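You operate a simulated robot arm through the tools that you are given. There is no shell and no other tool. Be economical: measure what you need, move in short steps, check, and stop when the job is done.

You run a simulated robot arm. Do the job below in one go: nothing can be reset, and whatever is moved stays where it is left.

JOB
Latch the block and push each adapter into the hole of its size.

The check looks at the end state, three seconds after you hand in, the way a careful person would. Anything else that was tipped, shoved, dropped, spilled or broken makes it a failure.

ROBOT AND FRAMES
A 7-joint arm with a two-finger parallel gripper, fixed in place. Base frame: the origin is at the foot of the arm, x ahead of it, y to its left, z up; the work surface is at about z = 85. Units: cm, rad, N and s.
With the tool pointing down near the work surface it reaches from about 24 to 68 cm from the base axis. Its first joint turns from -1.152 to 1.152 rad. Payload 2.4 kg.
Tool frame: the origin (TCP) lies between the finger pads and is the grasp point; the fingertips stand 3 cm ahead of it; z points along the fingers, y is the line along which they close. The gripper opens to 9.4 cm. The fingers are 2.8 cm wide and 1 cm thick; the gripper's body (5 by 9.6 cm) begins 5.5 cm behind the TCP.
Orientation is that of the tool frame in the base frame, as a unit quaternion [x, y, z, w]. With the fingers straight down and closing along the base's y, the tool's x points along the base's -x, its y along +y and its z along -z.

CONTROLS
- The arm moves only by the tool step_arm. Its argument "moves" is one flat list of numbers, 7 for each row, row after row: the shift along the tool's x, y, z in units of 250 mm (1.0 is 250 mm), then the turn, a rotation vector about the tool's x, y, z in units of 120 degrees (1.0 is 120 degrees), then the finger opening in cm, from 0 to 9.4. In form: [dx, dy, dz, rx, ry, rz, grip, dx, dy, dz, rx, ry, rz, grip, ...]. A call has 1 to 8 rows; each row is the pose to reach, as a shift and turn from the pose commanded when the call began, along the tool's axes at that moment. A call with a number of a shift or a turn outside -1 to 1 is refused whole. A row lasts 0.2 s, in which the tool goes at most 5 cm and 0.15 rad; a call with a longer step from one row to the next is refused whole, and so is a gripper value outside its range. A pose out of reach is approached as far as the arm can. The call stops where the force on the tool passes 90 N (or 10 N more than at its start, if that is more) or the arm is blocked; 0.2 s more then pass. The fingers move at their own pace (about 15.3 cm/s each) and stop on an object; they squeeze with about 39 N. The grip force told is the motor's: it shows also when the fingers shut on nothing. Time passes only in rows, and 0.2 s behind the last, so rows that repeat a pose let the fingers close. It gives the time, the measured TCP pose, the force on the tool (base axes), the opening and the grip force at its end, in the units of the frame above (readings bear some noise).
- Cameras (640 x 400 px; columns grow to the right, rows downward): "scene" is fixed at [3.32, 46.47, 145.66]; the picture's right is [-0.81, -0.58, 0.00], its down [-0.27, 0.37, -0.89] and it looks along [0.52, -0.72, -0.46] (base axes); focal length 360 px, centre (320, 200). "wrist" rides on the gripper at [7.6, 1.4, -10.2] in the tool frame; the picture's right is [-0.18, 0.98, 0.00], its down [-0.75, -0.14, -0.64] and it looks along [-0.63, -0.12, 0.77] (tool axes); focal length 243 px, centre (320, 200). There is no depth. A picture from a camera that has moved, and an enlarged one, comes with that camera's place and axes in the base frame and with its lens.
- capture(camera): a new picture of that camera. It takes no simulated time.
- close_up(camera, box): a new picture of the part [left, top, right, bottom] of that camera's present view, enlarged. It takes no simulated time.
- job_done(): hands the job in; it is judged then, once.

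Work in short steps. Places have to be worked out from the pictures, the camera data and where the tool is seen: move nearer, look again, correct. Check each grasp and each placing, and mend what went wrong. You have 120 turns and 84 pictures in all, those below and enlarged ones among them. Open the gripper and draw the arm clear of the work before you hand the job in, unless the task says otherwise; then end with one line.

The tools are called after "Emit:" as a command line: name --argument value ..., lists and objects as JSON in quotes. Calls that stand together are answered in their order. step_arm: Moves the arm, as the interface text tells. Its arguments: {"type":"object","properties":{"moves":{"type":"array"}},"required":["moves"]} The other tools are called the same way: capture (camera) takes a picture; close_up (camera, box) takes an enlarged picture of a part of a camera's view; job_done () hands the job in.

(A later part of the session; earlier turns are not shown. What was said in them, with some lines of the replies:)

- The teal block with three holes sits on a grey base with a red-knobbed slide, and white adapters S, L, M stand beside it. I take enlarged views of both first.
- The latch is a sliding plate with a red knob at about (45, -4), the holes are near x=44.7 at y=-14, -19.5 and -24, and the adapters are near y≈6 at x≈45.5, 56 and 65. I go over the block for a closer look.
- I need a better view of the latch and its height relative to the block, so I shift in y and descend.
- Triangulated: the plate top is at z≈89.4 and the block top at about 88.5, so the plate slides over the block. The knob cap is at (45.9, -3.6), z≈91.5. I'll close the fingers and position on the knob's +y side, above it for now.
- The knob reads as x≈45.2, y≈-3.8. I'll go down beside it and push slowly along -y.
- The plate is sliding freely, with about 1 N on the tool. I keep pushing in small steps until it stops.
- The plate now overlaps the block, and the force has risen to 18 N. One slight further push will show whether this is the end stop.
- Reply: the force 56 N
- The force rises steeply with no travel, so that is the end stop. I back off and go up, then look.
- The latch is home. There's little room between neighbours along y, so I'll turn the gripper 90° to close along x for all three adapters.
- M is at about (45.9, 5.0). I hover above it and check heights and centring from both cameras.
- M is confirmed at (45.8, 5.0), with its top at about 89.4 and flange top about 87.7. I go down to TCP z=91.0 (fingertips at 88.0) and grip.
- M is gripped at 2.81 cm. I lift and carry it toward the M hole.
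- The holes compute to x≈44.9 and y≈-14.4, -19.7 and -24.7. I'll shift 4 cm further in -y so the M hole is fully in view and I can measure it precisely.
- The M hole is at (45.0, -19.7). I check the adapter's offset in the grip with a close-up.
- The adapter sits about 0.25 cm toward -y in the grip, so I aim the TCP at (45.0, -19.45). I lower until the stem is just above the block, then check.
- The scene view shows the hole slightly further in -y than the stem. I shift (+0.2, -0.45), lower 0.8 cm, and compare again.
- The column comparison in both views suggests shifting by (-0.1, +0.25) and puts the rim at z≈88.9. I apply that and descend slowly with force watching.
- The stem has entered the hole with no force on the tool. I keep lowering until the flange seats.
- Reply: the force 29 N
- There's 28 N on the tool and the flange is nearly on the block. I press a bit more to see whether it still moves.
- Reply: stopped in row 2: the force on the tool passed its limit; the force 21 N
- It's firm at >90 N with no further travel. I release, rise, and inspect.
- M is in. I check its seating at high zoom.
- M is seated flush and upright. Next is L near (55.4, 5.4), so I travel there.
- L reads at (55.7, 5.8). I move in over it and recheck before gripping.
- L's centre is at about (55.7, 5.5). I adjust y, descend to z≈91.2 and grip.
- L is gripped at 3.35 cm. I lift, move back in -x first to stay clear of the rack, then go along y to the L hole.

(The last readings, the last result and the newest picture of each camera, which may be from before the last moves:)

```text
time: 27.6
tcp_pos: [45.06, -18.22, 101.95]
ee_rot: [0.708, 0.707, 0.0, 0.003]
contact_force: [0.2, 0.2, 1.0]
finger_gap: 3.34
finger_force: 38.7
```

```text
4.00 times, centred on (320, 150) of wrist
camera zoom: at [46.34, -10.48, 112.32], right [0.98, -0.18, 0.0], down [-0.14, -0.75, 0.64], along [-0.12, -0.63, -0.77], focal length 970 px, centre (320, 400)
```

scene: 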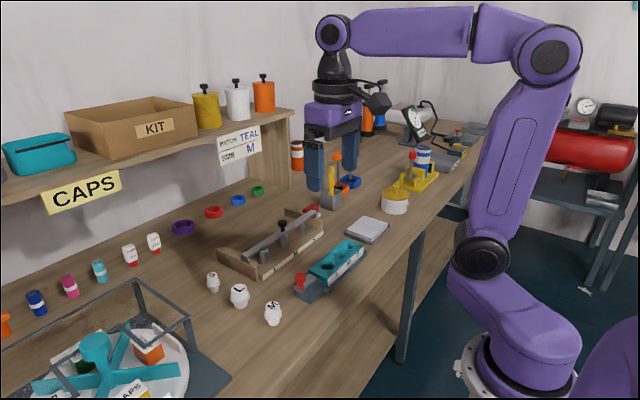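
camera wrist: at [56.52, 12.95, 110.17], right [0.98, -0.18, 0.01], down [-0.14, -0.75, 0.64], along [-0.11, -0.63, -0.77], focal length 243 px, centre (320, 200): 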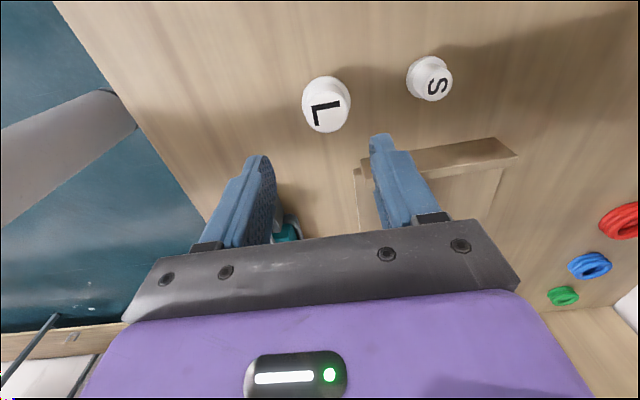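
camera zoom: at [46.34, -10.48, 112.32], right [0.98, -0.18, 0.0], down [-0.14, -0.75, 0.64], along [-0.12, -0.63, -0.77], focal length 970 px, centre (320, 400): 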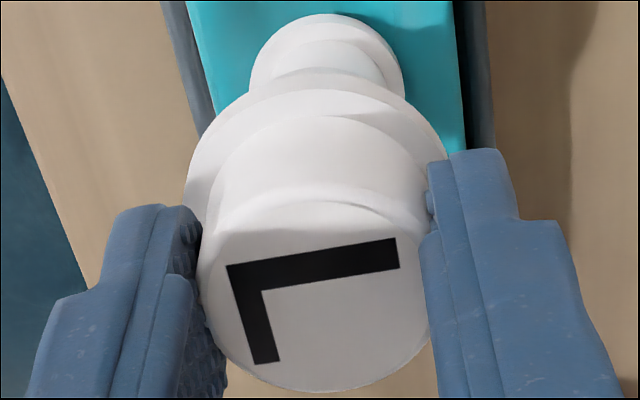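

The L hole is at (44.9, -14.3), and L sits in the grip the same way M did. I move over the hole and lower to just above the rim.

Emit:
step_arm --moves '[0.157, -0.004, 0, 0, 0, 0, 3, 0.157, -0.004, 0.1, 0, 0, 0, 3, 0.157, -0.004, 0.2, 0, 0, 0, 3, 0.157, -0.004, 0.26, 0, 0, 0, 3, 0.157, -0.004, 0.26, 0, 0, 0, 3]'

Emit:
close_up --camera "wrist" --box '[250, 70, 390, 158]'

Emit:
close_up --camera "scene" --box '[290, 220, 370, 270]'

```text
time: 28.8
tcp_pos: [44.87, -14.27, 95.63]
ee_rot: [0.707, 0.707, 0.001, 0.003]
contact_force: [0.1, -0.7, -0.6]
finger_gap: 3.38
finger_force: 39.5
```

```text
4.55 times, centred on (320, 114) of wrist
camera zoom: at [46.28, -6.62, 106.02], right [0.98, -0.18, 0.0], down [-0.14, -0.75, 0.64], along [-0.12, -0.63, -0.77], focal length 1103 px, centre (320, 591)
```

zoom: 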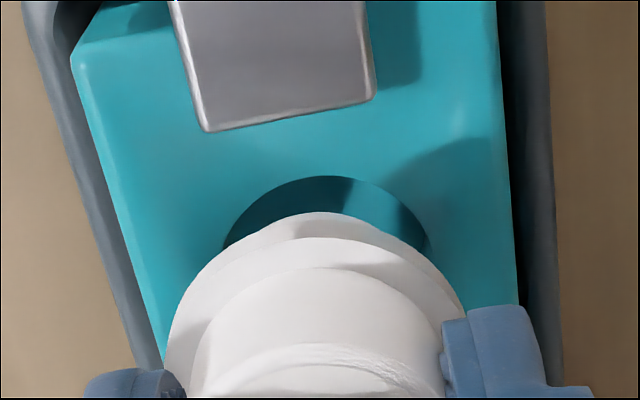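

```text
8.00 times, centred on (330, 245) of scene
camera zoom: at [3.32, 46.47, 145.66], right [-0.81, -0.58, 0.0], down [-0.27, 0.37, -0.89], along [0.52, -0.72, -0.46], focal length 2883 px, centre (240, -160)
```

zoom: 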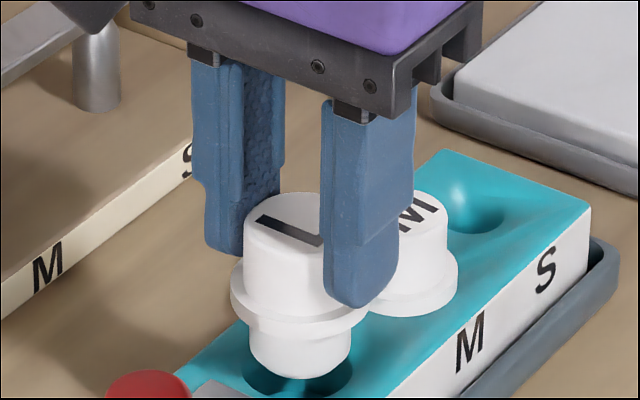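

L is well aligned in both views. I lower it in steps.

Emit:
step_arm --moves '[0, 0, 0.02, 0, 0, 0, 3, 0, 0, 0.04, 0, 0, 0, 3, 0, 0, 0.06, 0, 0, 0, 3, 0, 0, 0.08, 0, 0, 0, 3, 0, 0, 0.1, 0, 0, 0, 3, 0, 0, 0.12, 0, 0, 0, 3]'

Emit:
close_up --camera "scene" --box '[290, 220, 370, 270]'

```text
time: 30.2
tcp_pos: [44.93, -14.1, 92.79]
ee_rot: [0.707, 0.707, 0.001, 0.004]
contact_force: [-3.8, 5.3, 26.9]
finger_gap: 3.37
finger_force: 39.1
```

```text
8.00 times, centred on (330, 245) of scene
camera zoom: at [3.27, 46.5, 145.65], right [-0.81, -0.58, 0.0], down [-0.27, 0.37, -0.89], along [0.52, -0.72, -0.46], focal length 2883 px, centre (240, -160)
```

zoom: 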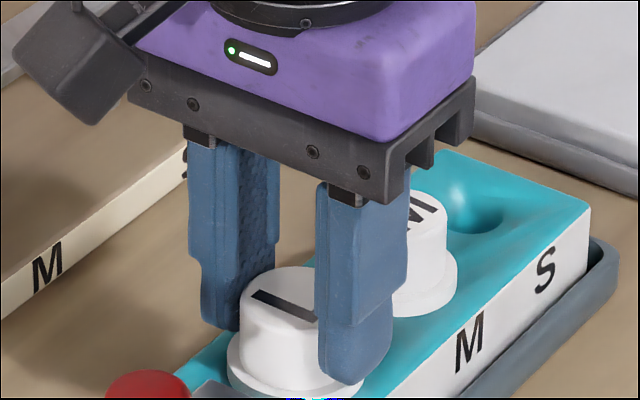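

L is in near the flange with 27 N on the tool. I press a little further to seat it.

Emit:
step_arm --moves '[0, 0, 0.008, 0, 0, 0, 3, 0, 0, 0.016, 0, 0, 0, 3, 0, 0, 0.024, 0, 0, 0, 3]'

Emit:
close_up --camera "scene" --box '[290, 225, 370, 275]'

```text
time: 31.0
tcp_pos: [45.03, -14.18, 92.35]
ee_rot: [0.707, 0.707, 0.002, 0.005]
contact_force: [-12.9, 1.9, 69.5]
finger_gap: 3.43
finger_force: 38.9
```

```text
8.00 times, centred on (330, 250) of scene
camera zoom: at [3.18, 46.51, 145.65], right [-0.81, -0.58, 0.0], down [-0.27, 0.37, -0.89], along [0.52, -0.72, -0.46], focal length 2883 px, centre (240, -200)
```

zoom: 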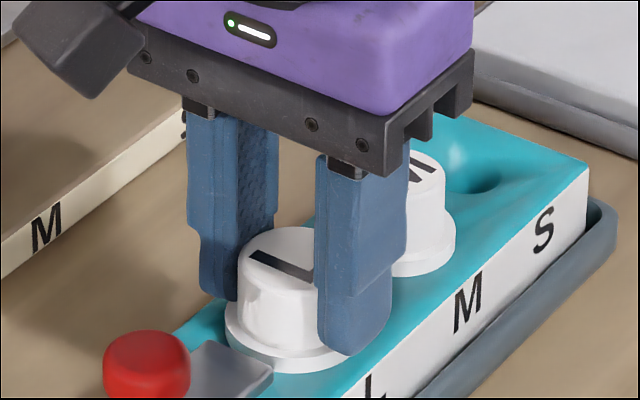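

It's firm at 70 N. I release and rise away, moving toward -y to inspect.

Emit:
step_arm --moves '[0, 0, -0.01, 0, 0, 0, 5.5, 0, 0, -0.01, 0, 0, 0, 5.5, 0, 0, -0.13, 0, 0, 0, 5.5, 0, 0, -0.3, 0, 0, 0, 5.5, -0.12, 0, -0.4, 0, 0, 0, 5.5, -0.24, 0, -0.4, 0, 0, 0, 5.5]'

Emit:
close_up --camera "scene" --box '[294, 230, 358, 270]'

Emit:
close_up --camera "wrist" --box '[220, 0, 420, 125]'

```text
time: 32.4
tcp_pos: [44.79, -20.13, 102.24]
ee_rot: [0.708, 0.706, 0.0, 0.002]
contact_force: [0.7, -0.7, -0.2]
finger_gap: 5.5
finger_force: 0.1
```

```text
10.00 times, centred on (326, 250) of scene
camera zoom: at [3.32, 46.47, 145.66], right [-0.81, -0.58, 0.0], down [-0.27, 0.37, -0.89], along [0.52, -0.72, -0.46], focal length 3604 px, centre (260, -300)
```

zoom: 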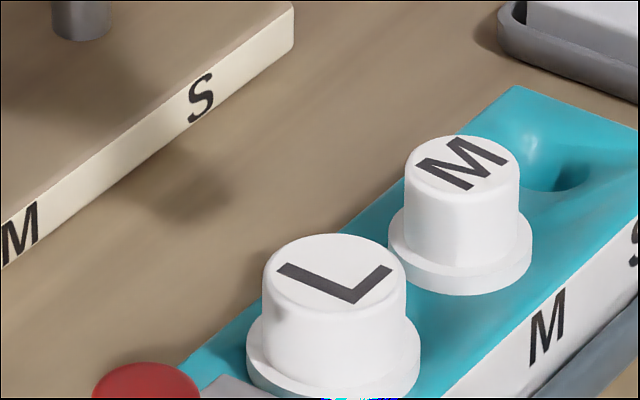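

```text
3.20 times, centred on (320, 62) of wrist
camera zoom: at [46.1, -12.53, 112.53], right [0.98, -0.19, 0.0], down [-0.14, -0.75, 0.64], along [-0.12, -0.63, -0.77], focal length 776 px, centre (320, 640)
```

zoom: 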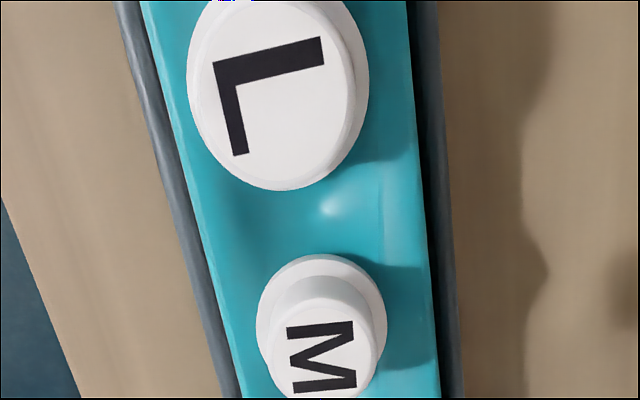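

L and M look seated. Now S, near (65, 6): I travel along y first, then out in x.

Emit:
step_arm --moves '[0.19, 0, 0, 0, 0, 0, 5, 0.38, 0, 0, 0, 0, 0, 5, 0.57, 0, 0, 0, 0, 0, 5, 0.76, 0, 0, 0, 0, 0, 5, 0.95, 0, 0, 0, 0, 0, 5, 1.0, 0.18, 0, 0, 0, 0, 5, 1.0, 0.36, 0, 0, 0, 0, 5, 1.0, 0.55, 0, 0, 0, 0, 5]'

Emit:
step_arm --moves '[0.04, 0.14, 0, 0, 0, 0, 5, 0.04, 0.24, 0.1, 0, 0, 0, 5, 0.04, 0.24, 0.1, 0, 0, 0, 5]'

Emit:
capture --camera "wrist"

```text
time: 34.2
tcp_pos: [58.59, 4.69, 102.27]
ee_rot: [0.708, 0.706, 0.0, 0.002]
contact_force: [0.0, 1.0, -0.4]
finger_gap: 4.98
finger_force: 0.0
```

```text
time: 35.0
tcp_pos: [64.7, 5.87, 99.8]
ee_rot: [0.707, 0.707, 0.0, 0.002]
contact_force: [-0.1, 0.7, -0.3]
finger_gap: 5.0
finger_force: 0.0
```

```text
33 pictures are left
camera wrist: at [66.04, 13.52, 110.13], right [0.98, -0.18, 0.0], down [-0.14, -0.75, 0.64], along [-0.12, -0.63, -0.77], focal length 243 px, centre (320, 200)
```

wrist: 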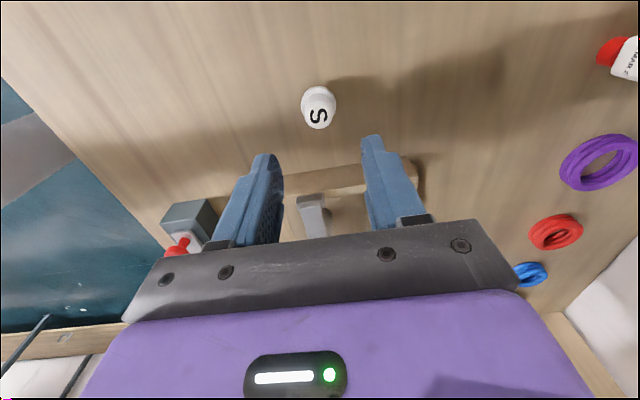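

S is at (64.3, 5.8). I descend to hover and recheck.

Emit:
step_arm --moves '[-0.004, -0.014, 0.1, 0, 0, 0, 5, -0.004, -0.014, 0.19, 0, 0, 0, 5, -0.004, -0.014, 0.19, 0, 0, 0, 5]'

Emit:
close_up --camera "wrist" --box '[220, 70, 420, 195]'

```text
time: 35.8
tcp_pos: [64.39, 5.94, 94.83]
ee_rot: [0.707, 0.707, 0.0, 0.003]
contact_force: [-0.2, -0.6, 0.6]
finger_gap: 4.98
finger_force: 0.0
```

```text
3.20 times, centred on (320, 132) of wrist
camera zoom: at [65.8, 13.54, 105.15], right [0.98, -0.18, 0.0], down [-0.14, -0.75, 0.64], along [-0.12, -0.63, -0.77], focal length 776 px, centre (320, 416)
```

zoom: 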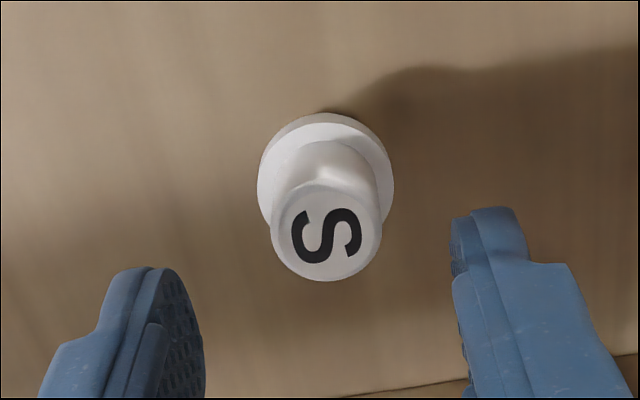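

S's centre is at (64.4, 5.7). I descend and grip.

Emit:
step_arm --moves '[-0.01, 0, 0.07, 0, 0, 0, 5, -0.01, 0, 0.146, 0, 0, 0, 5, -0.01, 0, 0.146, 0, 0, 0, 1.5, -0.01, 0, 0.146, 0, 0, 0, 1.5, -0.01, 0, 0.146, 0, 0, 0, 1.5]'

Emit:
close_up --camera "scene" --box '[180, 240, 276, 300]'

```text
time: 37.0
tcp_pos: [64.33, 5.44, 91.31]
ee_rot: [0.708, 0.707, 0.0, 0.002]
contact_force: [0.7, -0.3, 0.2]
finger_gap: 2.17
finger_force: 38.9
```

```text
6.67 times, centred on (228, 270) of scene
camera zoom: at [3.32, 46.47, 145.66], right [-0.81, -0.58, 0.0], down [-0.27, 0.37, -0.89], along [0.52, -0.72, -0.46], focal length 2403 px, centre (933, -267)
```

zoom: 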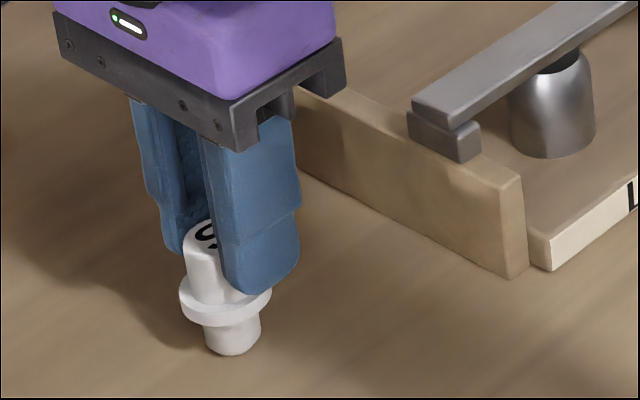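

Gripped at 2.17 cm. I lift, retreat in x, then travel along y.

Emit:
step_arm --moves '[0, 0, -0.18, 0, 0, 0, 1.5, 0, 0, -0.36, 0, 0, 0, 1.5, 0, -0.16, -0.43, 0, 0, 0, 1.5, 0, -0.35, -0.43, 0, 0, 0, 1.5, 0, -0.54, -0.43, 0, 0, 0, 1.5, 0, -0.73, -0.43, 0, 0, 0, 1.5, -0.14, -0.776, -0.43, 0, 0, 0, 1.5, -0.33, -0.776, -0.43, 0, 0, 0, 1.5]'

Emit:
step_arm --moves '[-0.19, 0, 0, 0, 0, 0, 1.5, -0.38, 0, 0, 0, 0, 0, 1.5, -0.57, 0, 0, 0, 0, 0, 1.5, -0.76, 0, 0, 0, 0, 0, 1.5, -0.95, 0, 0, 0, 0, 0, 1.5, -1.0, 0, 0, 0, 0, 0, 1.5, -1.0, 0, 0, 0, 0, 0, 1.5]'

Emit:
capture --camera "wrist"

Emit:
close_up --camera "wrist" --box '[220, 0, 420, 125]'

Emit:
close_up --camera "wrist" --box '[240, 100, 400, 200]'

```text
time: 38.8
tcp_pos: [45.42, -2.58, 102.22]
ee_rot: [0.707, 0.707, 0.001, 0.003]
contact_force: [-0.2, -0.1, 0.5]
finger_gap: 2.14
finger_force: 39.0
```

```text
time: 40.4
tcp_pos: [45.01, -27.62, 101.83]
ee_rot: [0.707, 0.707, 0.0, 0.002]
contact_force: [-0.1, -0.7, -0.3]
finger_gap: 2.13
finger_force: 39.3
```

```text
30 pictures are left
camera wrist: at [46.47, -19.9, 112.19], right [0.98, -0.18, 0.0], down [-0.14, -0.75, 0.64], along [-0.12, -0.63, -0.77], focal length 243 px, centre (320, 200)
```

wrist: 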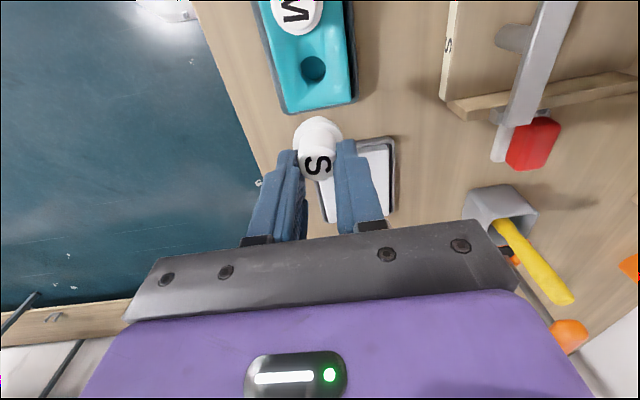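

```text
3.20 times, centred on (320, 62) of wrist
camera zoom: at [46.47, -19.9, 112.19], right [0.98, -0.18, 0.0], down [-0.14, -0.75, 0.64], along [-0.12, -0.63, -0.77], focal length 776 px, centre (320, 640)
```

zoom: 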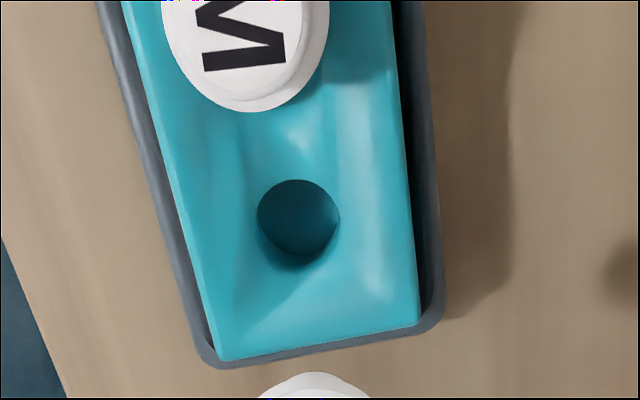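

```text
4.00 times, centred on (320, 150) of wrist
camera zoom: at [46.47, -19.9, 112.19], right [0.98, -0.18, 0.0], down [-0.14, -0.75, 0.64], along [-0.12, -0.63, -0.77], focal length 970 px, centre (320, 400)
```

zoom: 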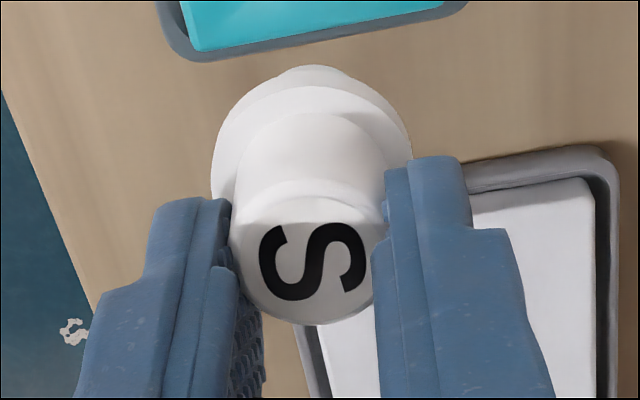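

The S hole is at (44.9, -24.7), and S sits about 0.3 cm toward +y in the grip. I aim the TCP at y=-25.0 and lower to just above the rim.

Emit:
step_arm --moves '[0.105, -0.002, 0, 0, 0, 0, 1.5, 0.105, -0.002, 0.1, 0, 0, 0, 1.5, 0.105, -0.002, 0.2, 0, 0, 0, 1.5, 0.105, -0.002, 0.245, 0, 0, 0, 1.5, 0.105, -0.002, 0.245, 0, 0, 0, 1.5]'

Emit:
close_up --camera "wrist" --box '[260, 70, 380, 145]'

Emit:
close_up --camera "scene" --box '[320, 210, 384, 250]'

```text
time: 41.6
tcp_pos: [44.89, -25.24, 95.72]
ee_rot: [0.707, 0.707, 0.0, 0.002]
contact_force: [0.4, 0.0, -0.2]
finger_gap: 2.15
finger_force: 38.6
```

```text
5.33 times, centred on (320, 108) of wrist
camera zoom: at [46.36, -17.45, 106.11], right [0.98, -0.18, 0.0], down [-0.14, -0.75, 0.64], along [-0.12, -0.63, -0.77], focal length 1294 px, centre (320, 693)
```

zoom: 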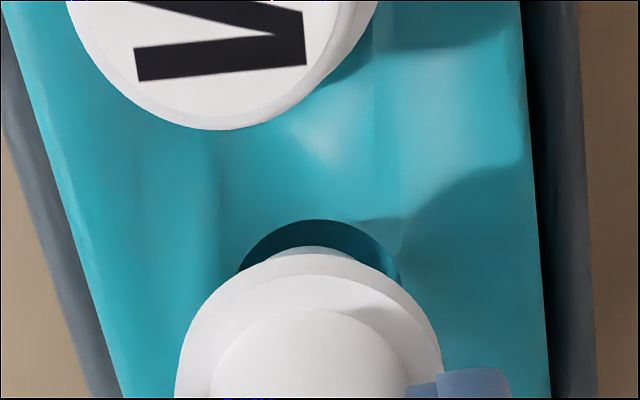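

```text
10.00 times, centred on (352, 230) of scene
camera zoom: at [3.32, 46.47, 145.66], right [-0.81, -0.58, 0.0], down [-0.27, 0.37, -0.89], along [0.52, -0.72, -0.46], focal length 3604 px, centre (0, -100)
```

zoom: 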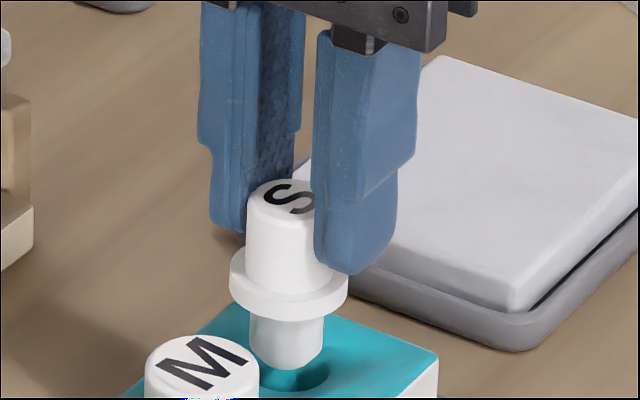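

Both views agree to about 0.1 cm. I nudge y by -0.1 and lower.

Emit:
step_arm --moves '[-0.003, 0, 0.02, 0, 0, 0, 1.5, -0.003, 0, 0.04, 0, 0, 0, 1.5, -0.003, 0, 0.06, 0, 0, 0, 1.5, -0.003, 0, 0.08, 0, 0, 0, 1.5]'

Emit:
close_up --camera "scene" --box '[320, 215, 384, 255]'

```text
time: 42.6
tcp_pos: [44.97, -25.26, 94.05]
ee_rot: [0.707, 0.708, 0.0, 0.004]
contact_force: [0.3, 0.4, -0.6]
finger_gap: 2.16
finger_force: 39.2
```

```text
10.00 times, centred on (352, 235) of scene
camera zoom: at [3.32, 46.47, 145.66], right [-0.81, -0.58, 0.0], down [-0.27, 0.37, -0.89], along [0.52, -0.72, -0.46], focal length 3604 px, centre (0, -150)
```

zoom: 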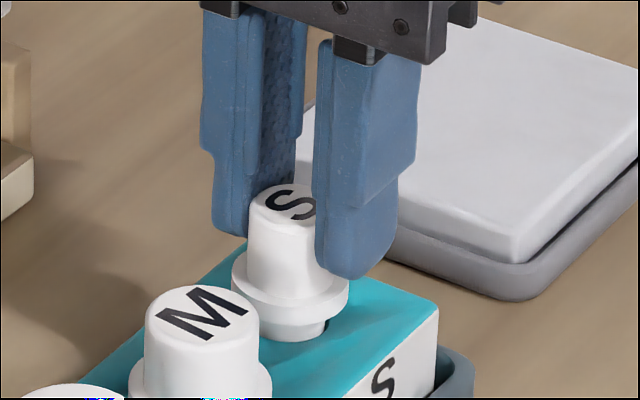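

The stem is in the hole with no force on the tool. I continue down until it seats.

Emit:
step_arm --moves '[0, 0, 0.016, 0, 0, 0, 1.5, 0, 0, 0.032, 0, 0, 0, 1.5, 0, 0, 0.048, 0, 0, 0, 1.5, 0, 0, 0.06, 0, 0, 0, 1.5, 0, 0, 0.068, 0, 0, 0, 1.5]'

Emit:
close_up --camera "scene" --box '[320, 215, 384, 255]'

```text
time: 43.8
tcp_pos: [44.95, -25.28, 92.48]
ee_rot: [0.707, 0.707, 0.001, 0.005]
contact_force: [-12.9, 4.6, 56.5]
finger_gap: 2.21
finger_force: 39.0
```

```text
10.00 times, centred on (352, 235) of scene
camera zoom: at [3.2, 46.53, 145.64], right [-0.81, -0.58, 0.0], down [-0.27, 0.37, -0.89], along [0.52, -0.72, -0.46], focal length 3604 px, centre (0, -150)
```

zoom: 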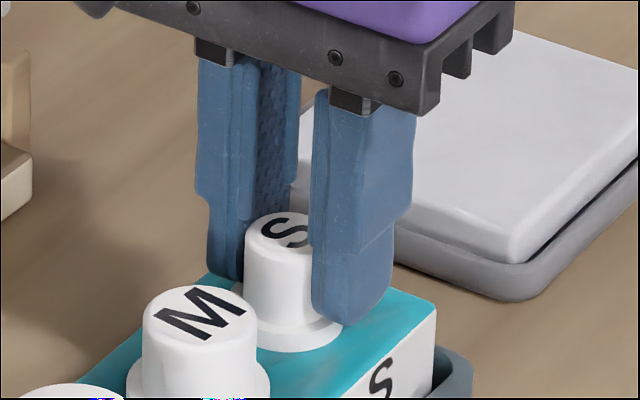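

S is firm at 56 N with the flange on the block. I release, rise, and inspect all three.

Emit:
step_arm --moves '[0, 0, -0.01, 0, 0, 0, 4.5, 0, 0, -0.01, 0, 0, 0, 4.5, 0, 0, -0.13, 0, 0, 0, 4.5, 0, 0, -0.3, 0, 0, 0, 4.5, -0.1, 0, -0.42, 0, 0, 0, 4.5, -0.1, 0, -0.42, 0, 0, 0, 4.5]'

Emit:
close_up --camera "scene" --box '[290, 220, 378, 275]'

Emit:
close_up --camera "wrist" --box '[220, 0, 420, 125]'

```text
time: 45.2
tcp_pos: [44.89, -27.65, 102.75]
ee_rot: [0.707, 0.707, 0.0, 0.002]
contact_force: [-0.2, 0.2, 0.0]
finger_gap: 4.49
finger_force: 0.0
```

```text
7.27 times, centred on (334, 248) of scene
camera zoom: at [3.32, 46.47, 145.66], right [-0.81, -0.58, 0.0], down [-0.27, 0.37, -0.89], along [0.52, -0.72, -0.46], focal length 2621 px, centre (218, -146)
```

zoom: 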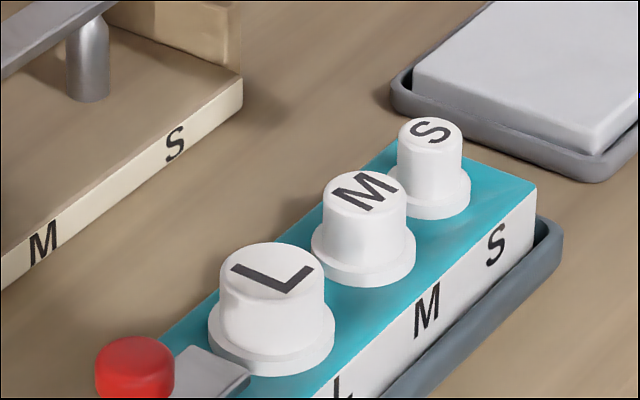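

```text
3.20 times, centred on (320, 62) of wrist
camera zoom: at [46.36, -20.13, 113.05], right [0.98, -0.18, 0.0], down [-0.14, -0.75, 0.64], along [-0.12, -0.63, -0.77], focal length 776 px, centre (320, 640)
```

zoom: 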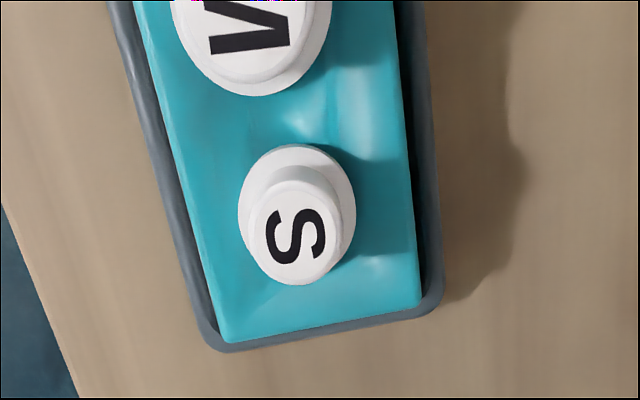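

All three look seated. To be sure, I'll press each top gently with closed fingers, starting with M.

Emit:
step_arm --moves '[0.16, 0.003, 0, 0, 0, 0, 0, 0.31, 0.003, 0, 0, 0, 0, 0, 0.31, 0.003, 0.15, 0, 0, 0, 0, 0.31, 0.003, 0.33, 0, 0, 0, 0, 0.31, 0.003, 0.35, 0, 0, 0, 0, 0.31, 0.003, 0.364, 0, 0, 0, 0, 0.31, 0.003, 0.375, 0, 0, 0, 0, 0.31, 0.003, 0.382, 0, 0, 0, 0]'

Emit:
close_up --camera "scene" --box '[290, 220, 378, 275]'

```text
time: 46.5
tcp_pos: [45.15, -19.68, 94.67]
ee_rot: [0.707, 0.708, 0.002, 0.007]
contact_force: [-5.8, 4.9, 24.8]
finger_gap: 0.0
finger_force: 32.4
stopped in row 6: the force on the tool passed its limit (the readings are from after the stop); the commanded pose is now the measured one
```

```text
7.27 times, centred on (334, 248) of scene
camera zoom: at [3.26, 46.5, 145.65], right [-0.81, -0.58, 0.0], down [-0.27, 0.37, -0.89], along [0.52, -0.72, -0.46], focal length 2621 px, centre (218, -146)
```

zoom: 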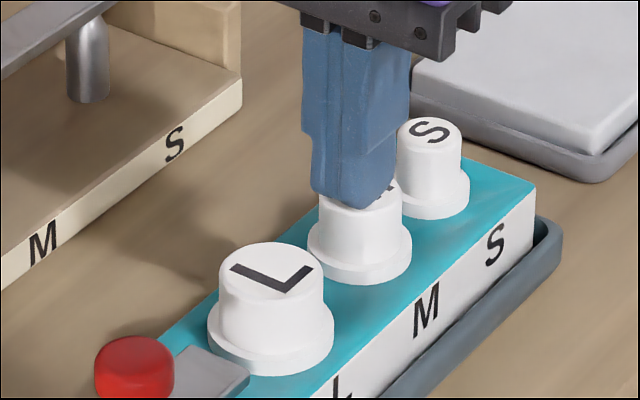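

M took over 90 N without moving, so it is fully seated. Same check on L, approaching more slowly.

Emit:
step_arm --moves '[0, 0, -0.12, 0, 0, 0, 0, 0.11, -0.006, -0.16, 0, 0, 0, 0, 0.216, -0.006, -0.16, 0, 0, 0, 0, 0.216, -0.006, -0.02, 0, 0, 0, 0, 0.216, -0.006, -0.008, 0, 0, 0, 0, 0.216, -0.006, 0.0, 0, 0, 0, 0, 0.216, -0.006, 0.008, 0, 0, 0, 0, 0.216, -0.006, 0.014, 0, 0, 0, 0]'

```text
time: 48.4
tcp_pos: [45.28, -14.4, 94.57]
ee_rot: [0.707, 0.707, 0.004, 0.011]
contact_force: [-4.5, 1.2, 20.3]
finger_gap: 0.03
finger_force: 32.5
stopped in row 8: the force on the tool passed its limit (the readings are from after the stop); the commanded pose is now the measured one
```

L is firm too. Now S.

Emit:
step_arm --moves '[0, 0, -0.14, 0, 0, 0, 0, -0.14, -0.01, -0.2, 0, 0, 0, 0, -0.28, -0.014, -0.2, 0, 0, 0, 0, -0.41, -0.014, -0.16, 0, 0, 0, 0, -0.415, -0.014, -0.05, 0, 0, 0, 0, -0.415, -0.014, -0.02, 0, 0, 0, 0, -0.415, -0.014, -0.006, 0, 0, 0, 0, -0.415, -0.014, 0.004, 0, 0, 0, 0]'

```text
time: 50.2
tcp_pos: [44.93, -24.69, 94.71]
ee_rot: [0.708, 0.706, 0.003, 0.012]
contact_force: [-8.3, 6.8, 45.6]
finger_gap: 0.0
finger_force: 33.1
```

S is firm as well, at 46 N. I rise and draw the arm clear, then take final pictures.

Emit:
step_arm --moves '[0, 0, -0.15, 0, 0, 0, 0, 0, 0, -0.32, 0, 0, 0, 3, 0, -0.1, -0.48, 0, 0, 0, 6, 0, -0.25, -0.6, 0, 0, 0, 9, 0, -0.42, -0.66, 0, 0, 0, 9.4, 0, -0.48, -0.7, 0, 0, 0, 9.4]'

Emit:
capture --camera "scene"

Emit:
close_up --camera "scene" --box '[285, 222, 373, 302]'

Emit:
capture --camera "wrist"

```text
time: 51.6
tcp_pos: [32.37, -24.48, 111.85]
ee_rot: [0.707, 0.707, 0.002, 0.009]
contact_force: [0.1, 0.3, -0.4]
finger_gap: 9.4
finger_force: 0.1
```

```text
20 pictures are left
```

scene: 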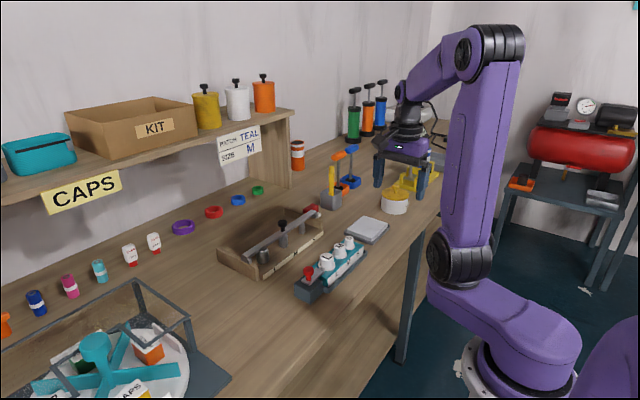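

```text
5.00 times, centred on (329, 262) of scene
camera zoom: at [3.32, 46.47, 145.66], right [-0.81, -0.58, 0.0], down [-0.27, 0.37, -0.89], along [0.52, -0.72, -0.46], focal length 1802 px, centre (275, -110)
```

zoom: 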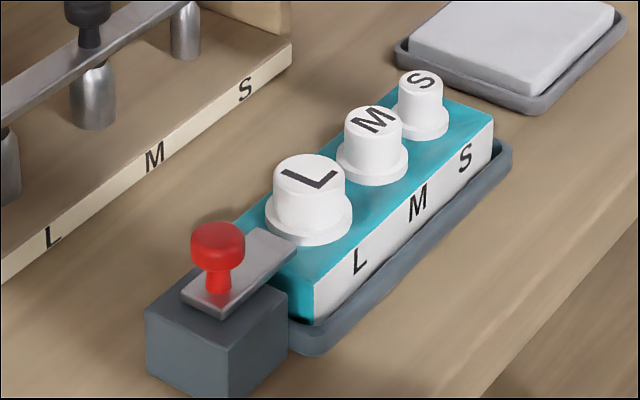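

```text
18 pictures are left
camera wrist: at [33.69, -16.83, 122.22], right [0.98, -0.18, 0.02], down [-0.15, -0.75, 0.65], along [-0.11, -0.64, -0.76], focal length 243 px, centre (320, 200)
```

wrist: 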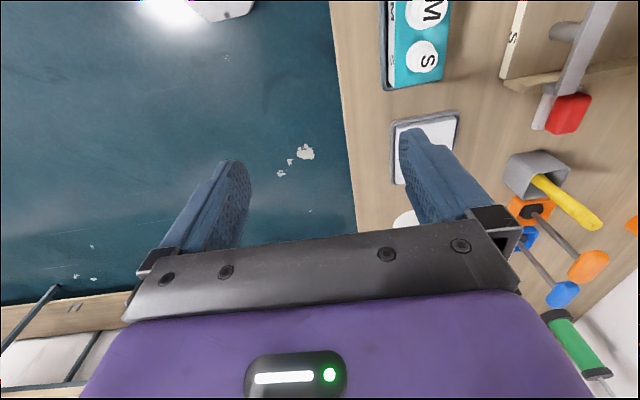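

The latch plate covers the end of the block, all three adapters are flush in their matching holes, nothing else has moved, and the arm is clear with the gripper open. I hand the job in.

Emit:
job_done

```text
The job is handed in.
```

The block is latched, and adapters L, M and S are pushed fully into the holes of their size. The gripper is open and the arm is clear of the work.
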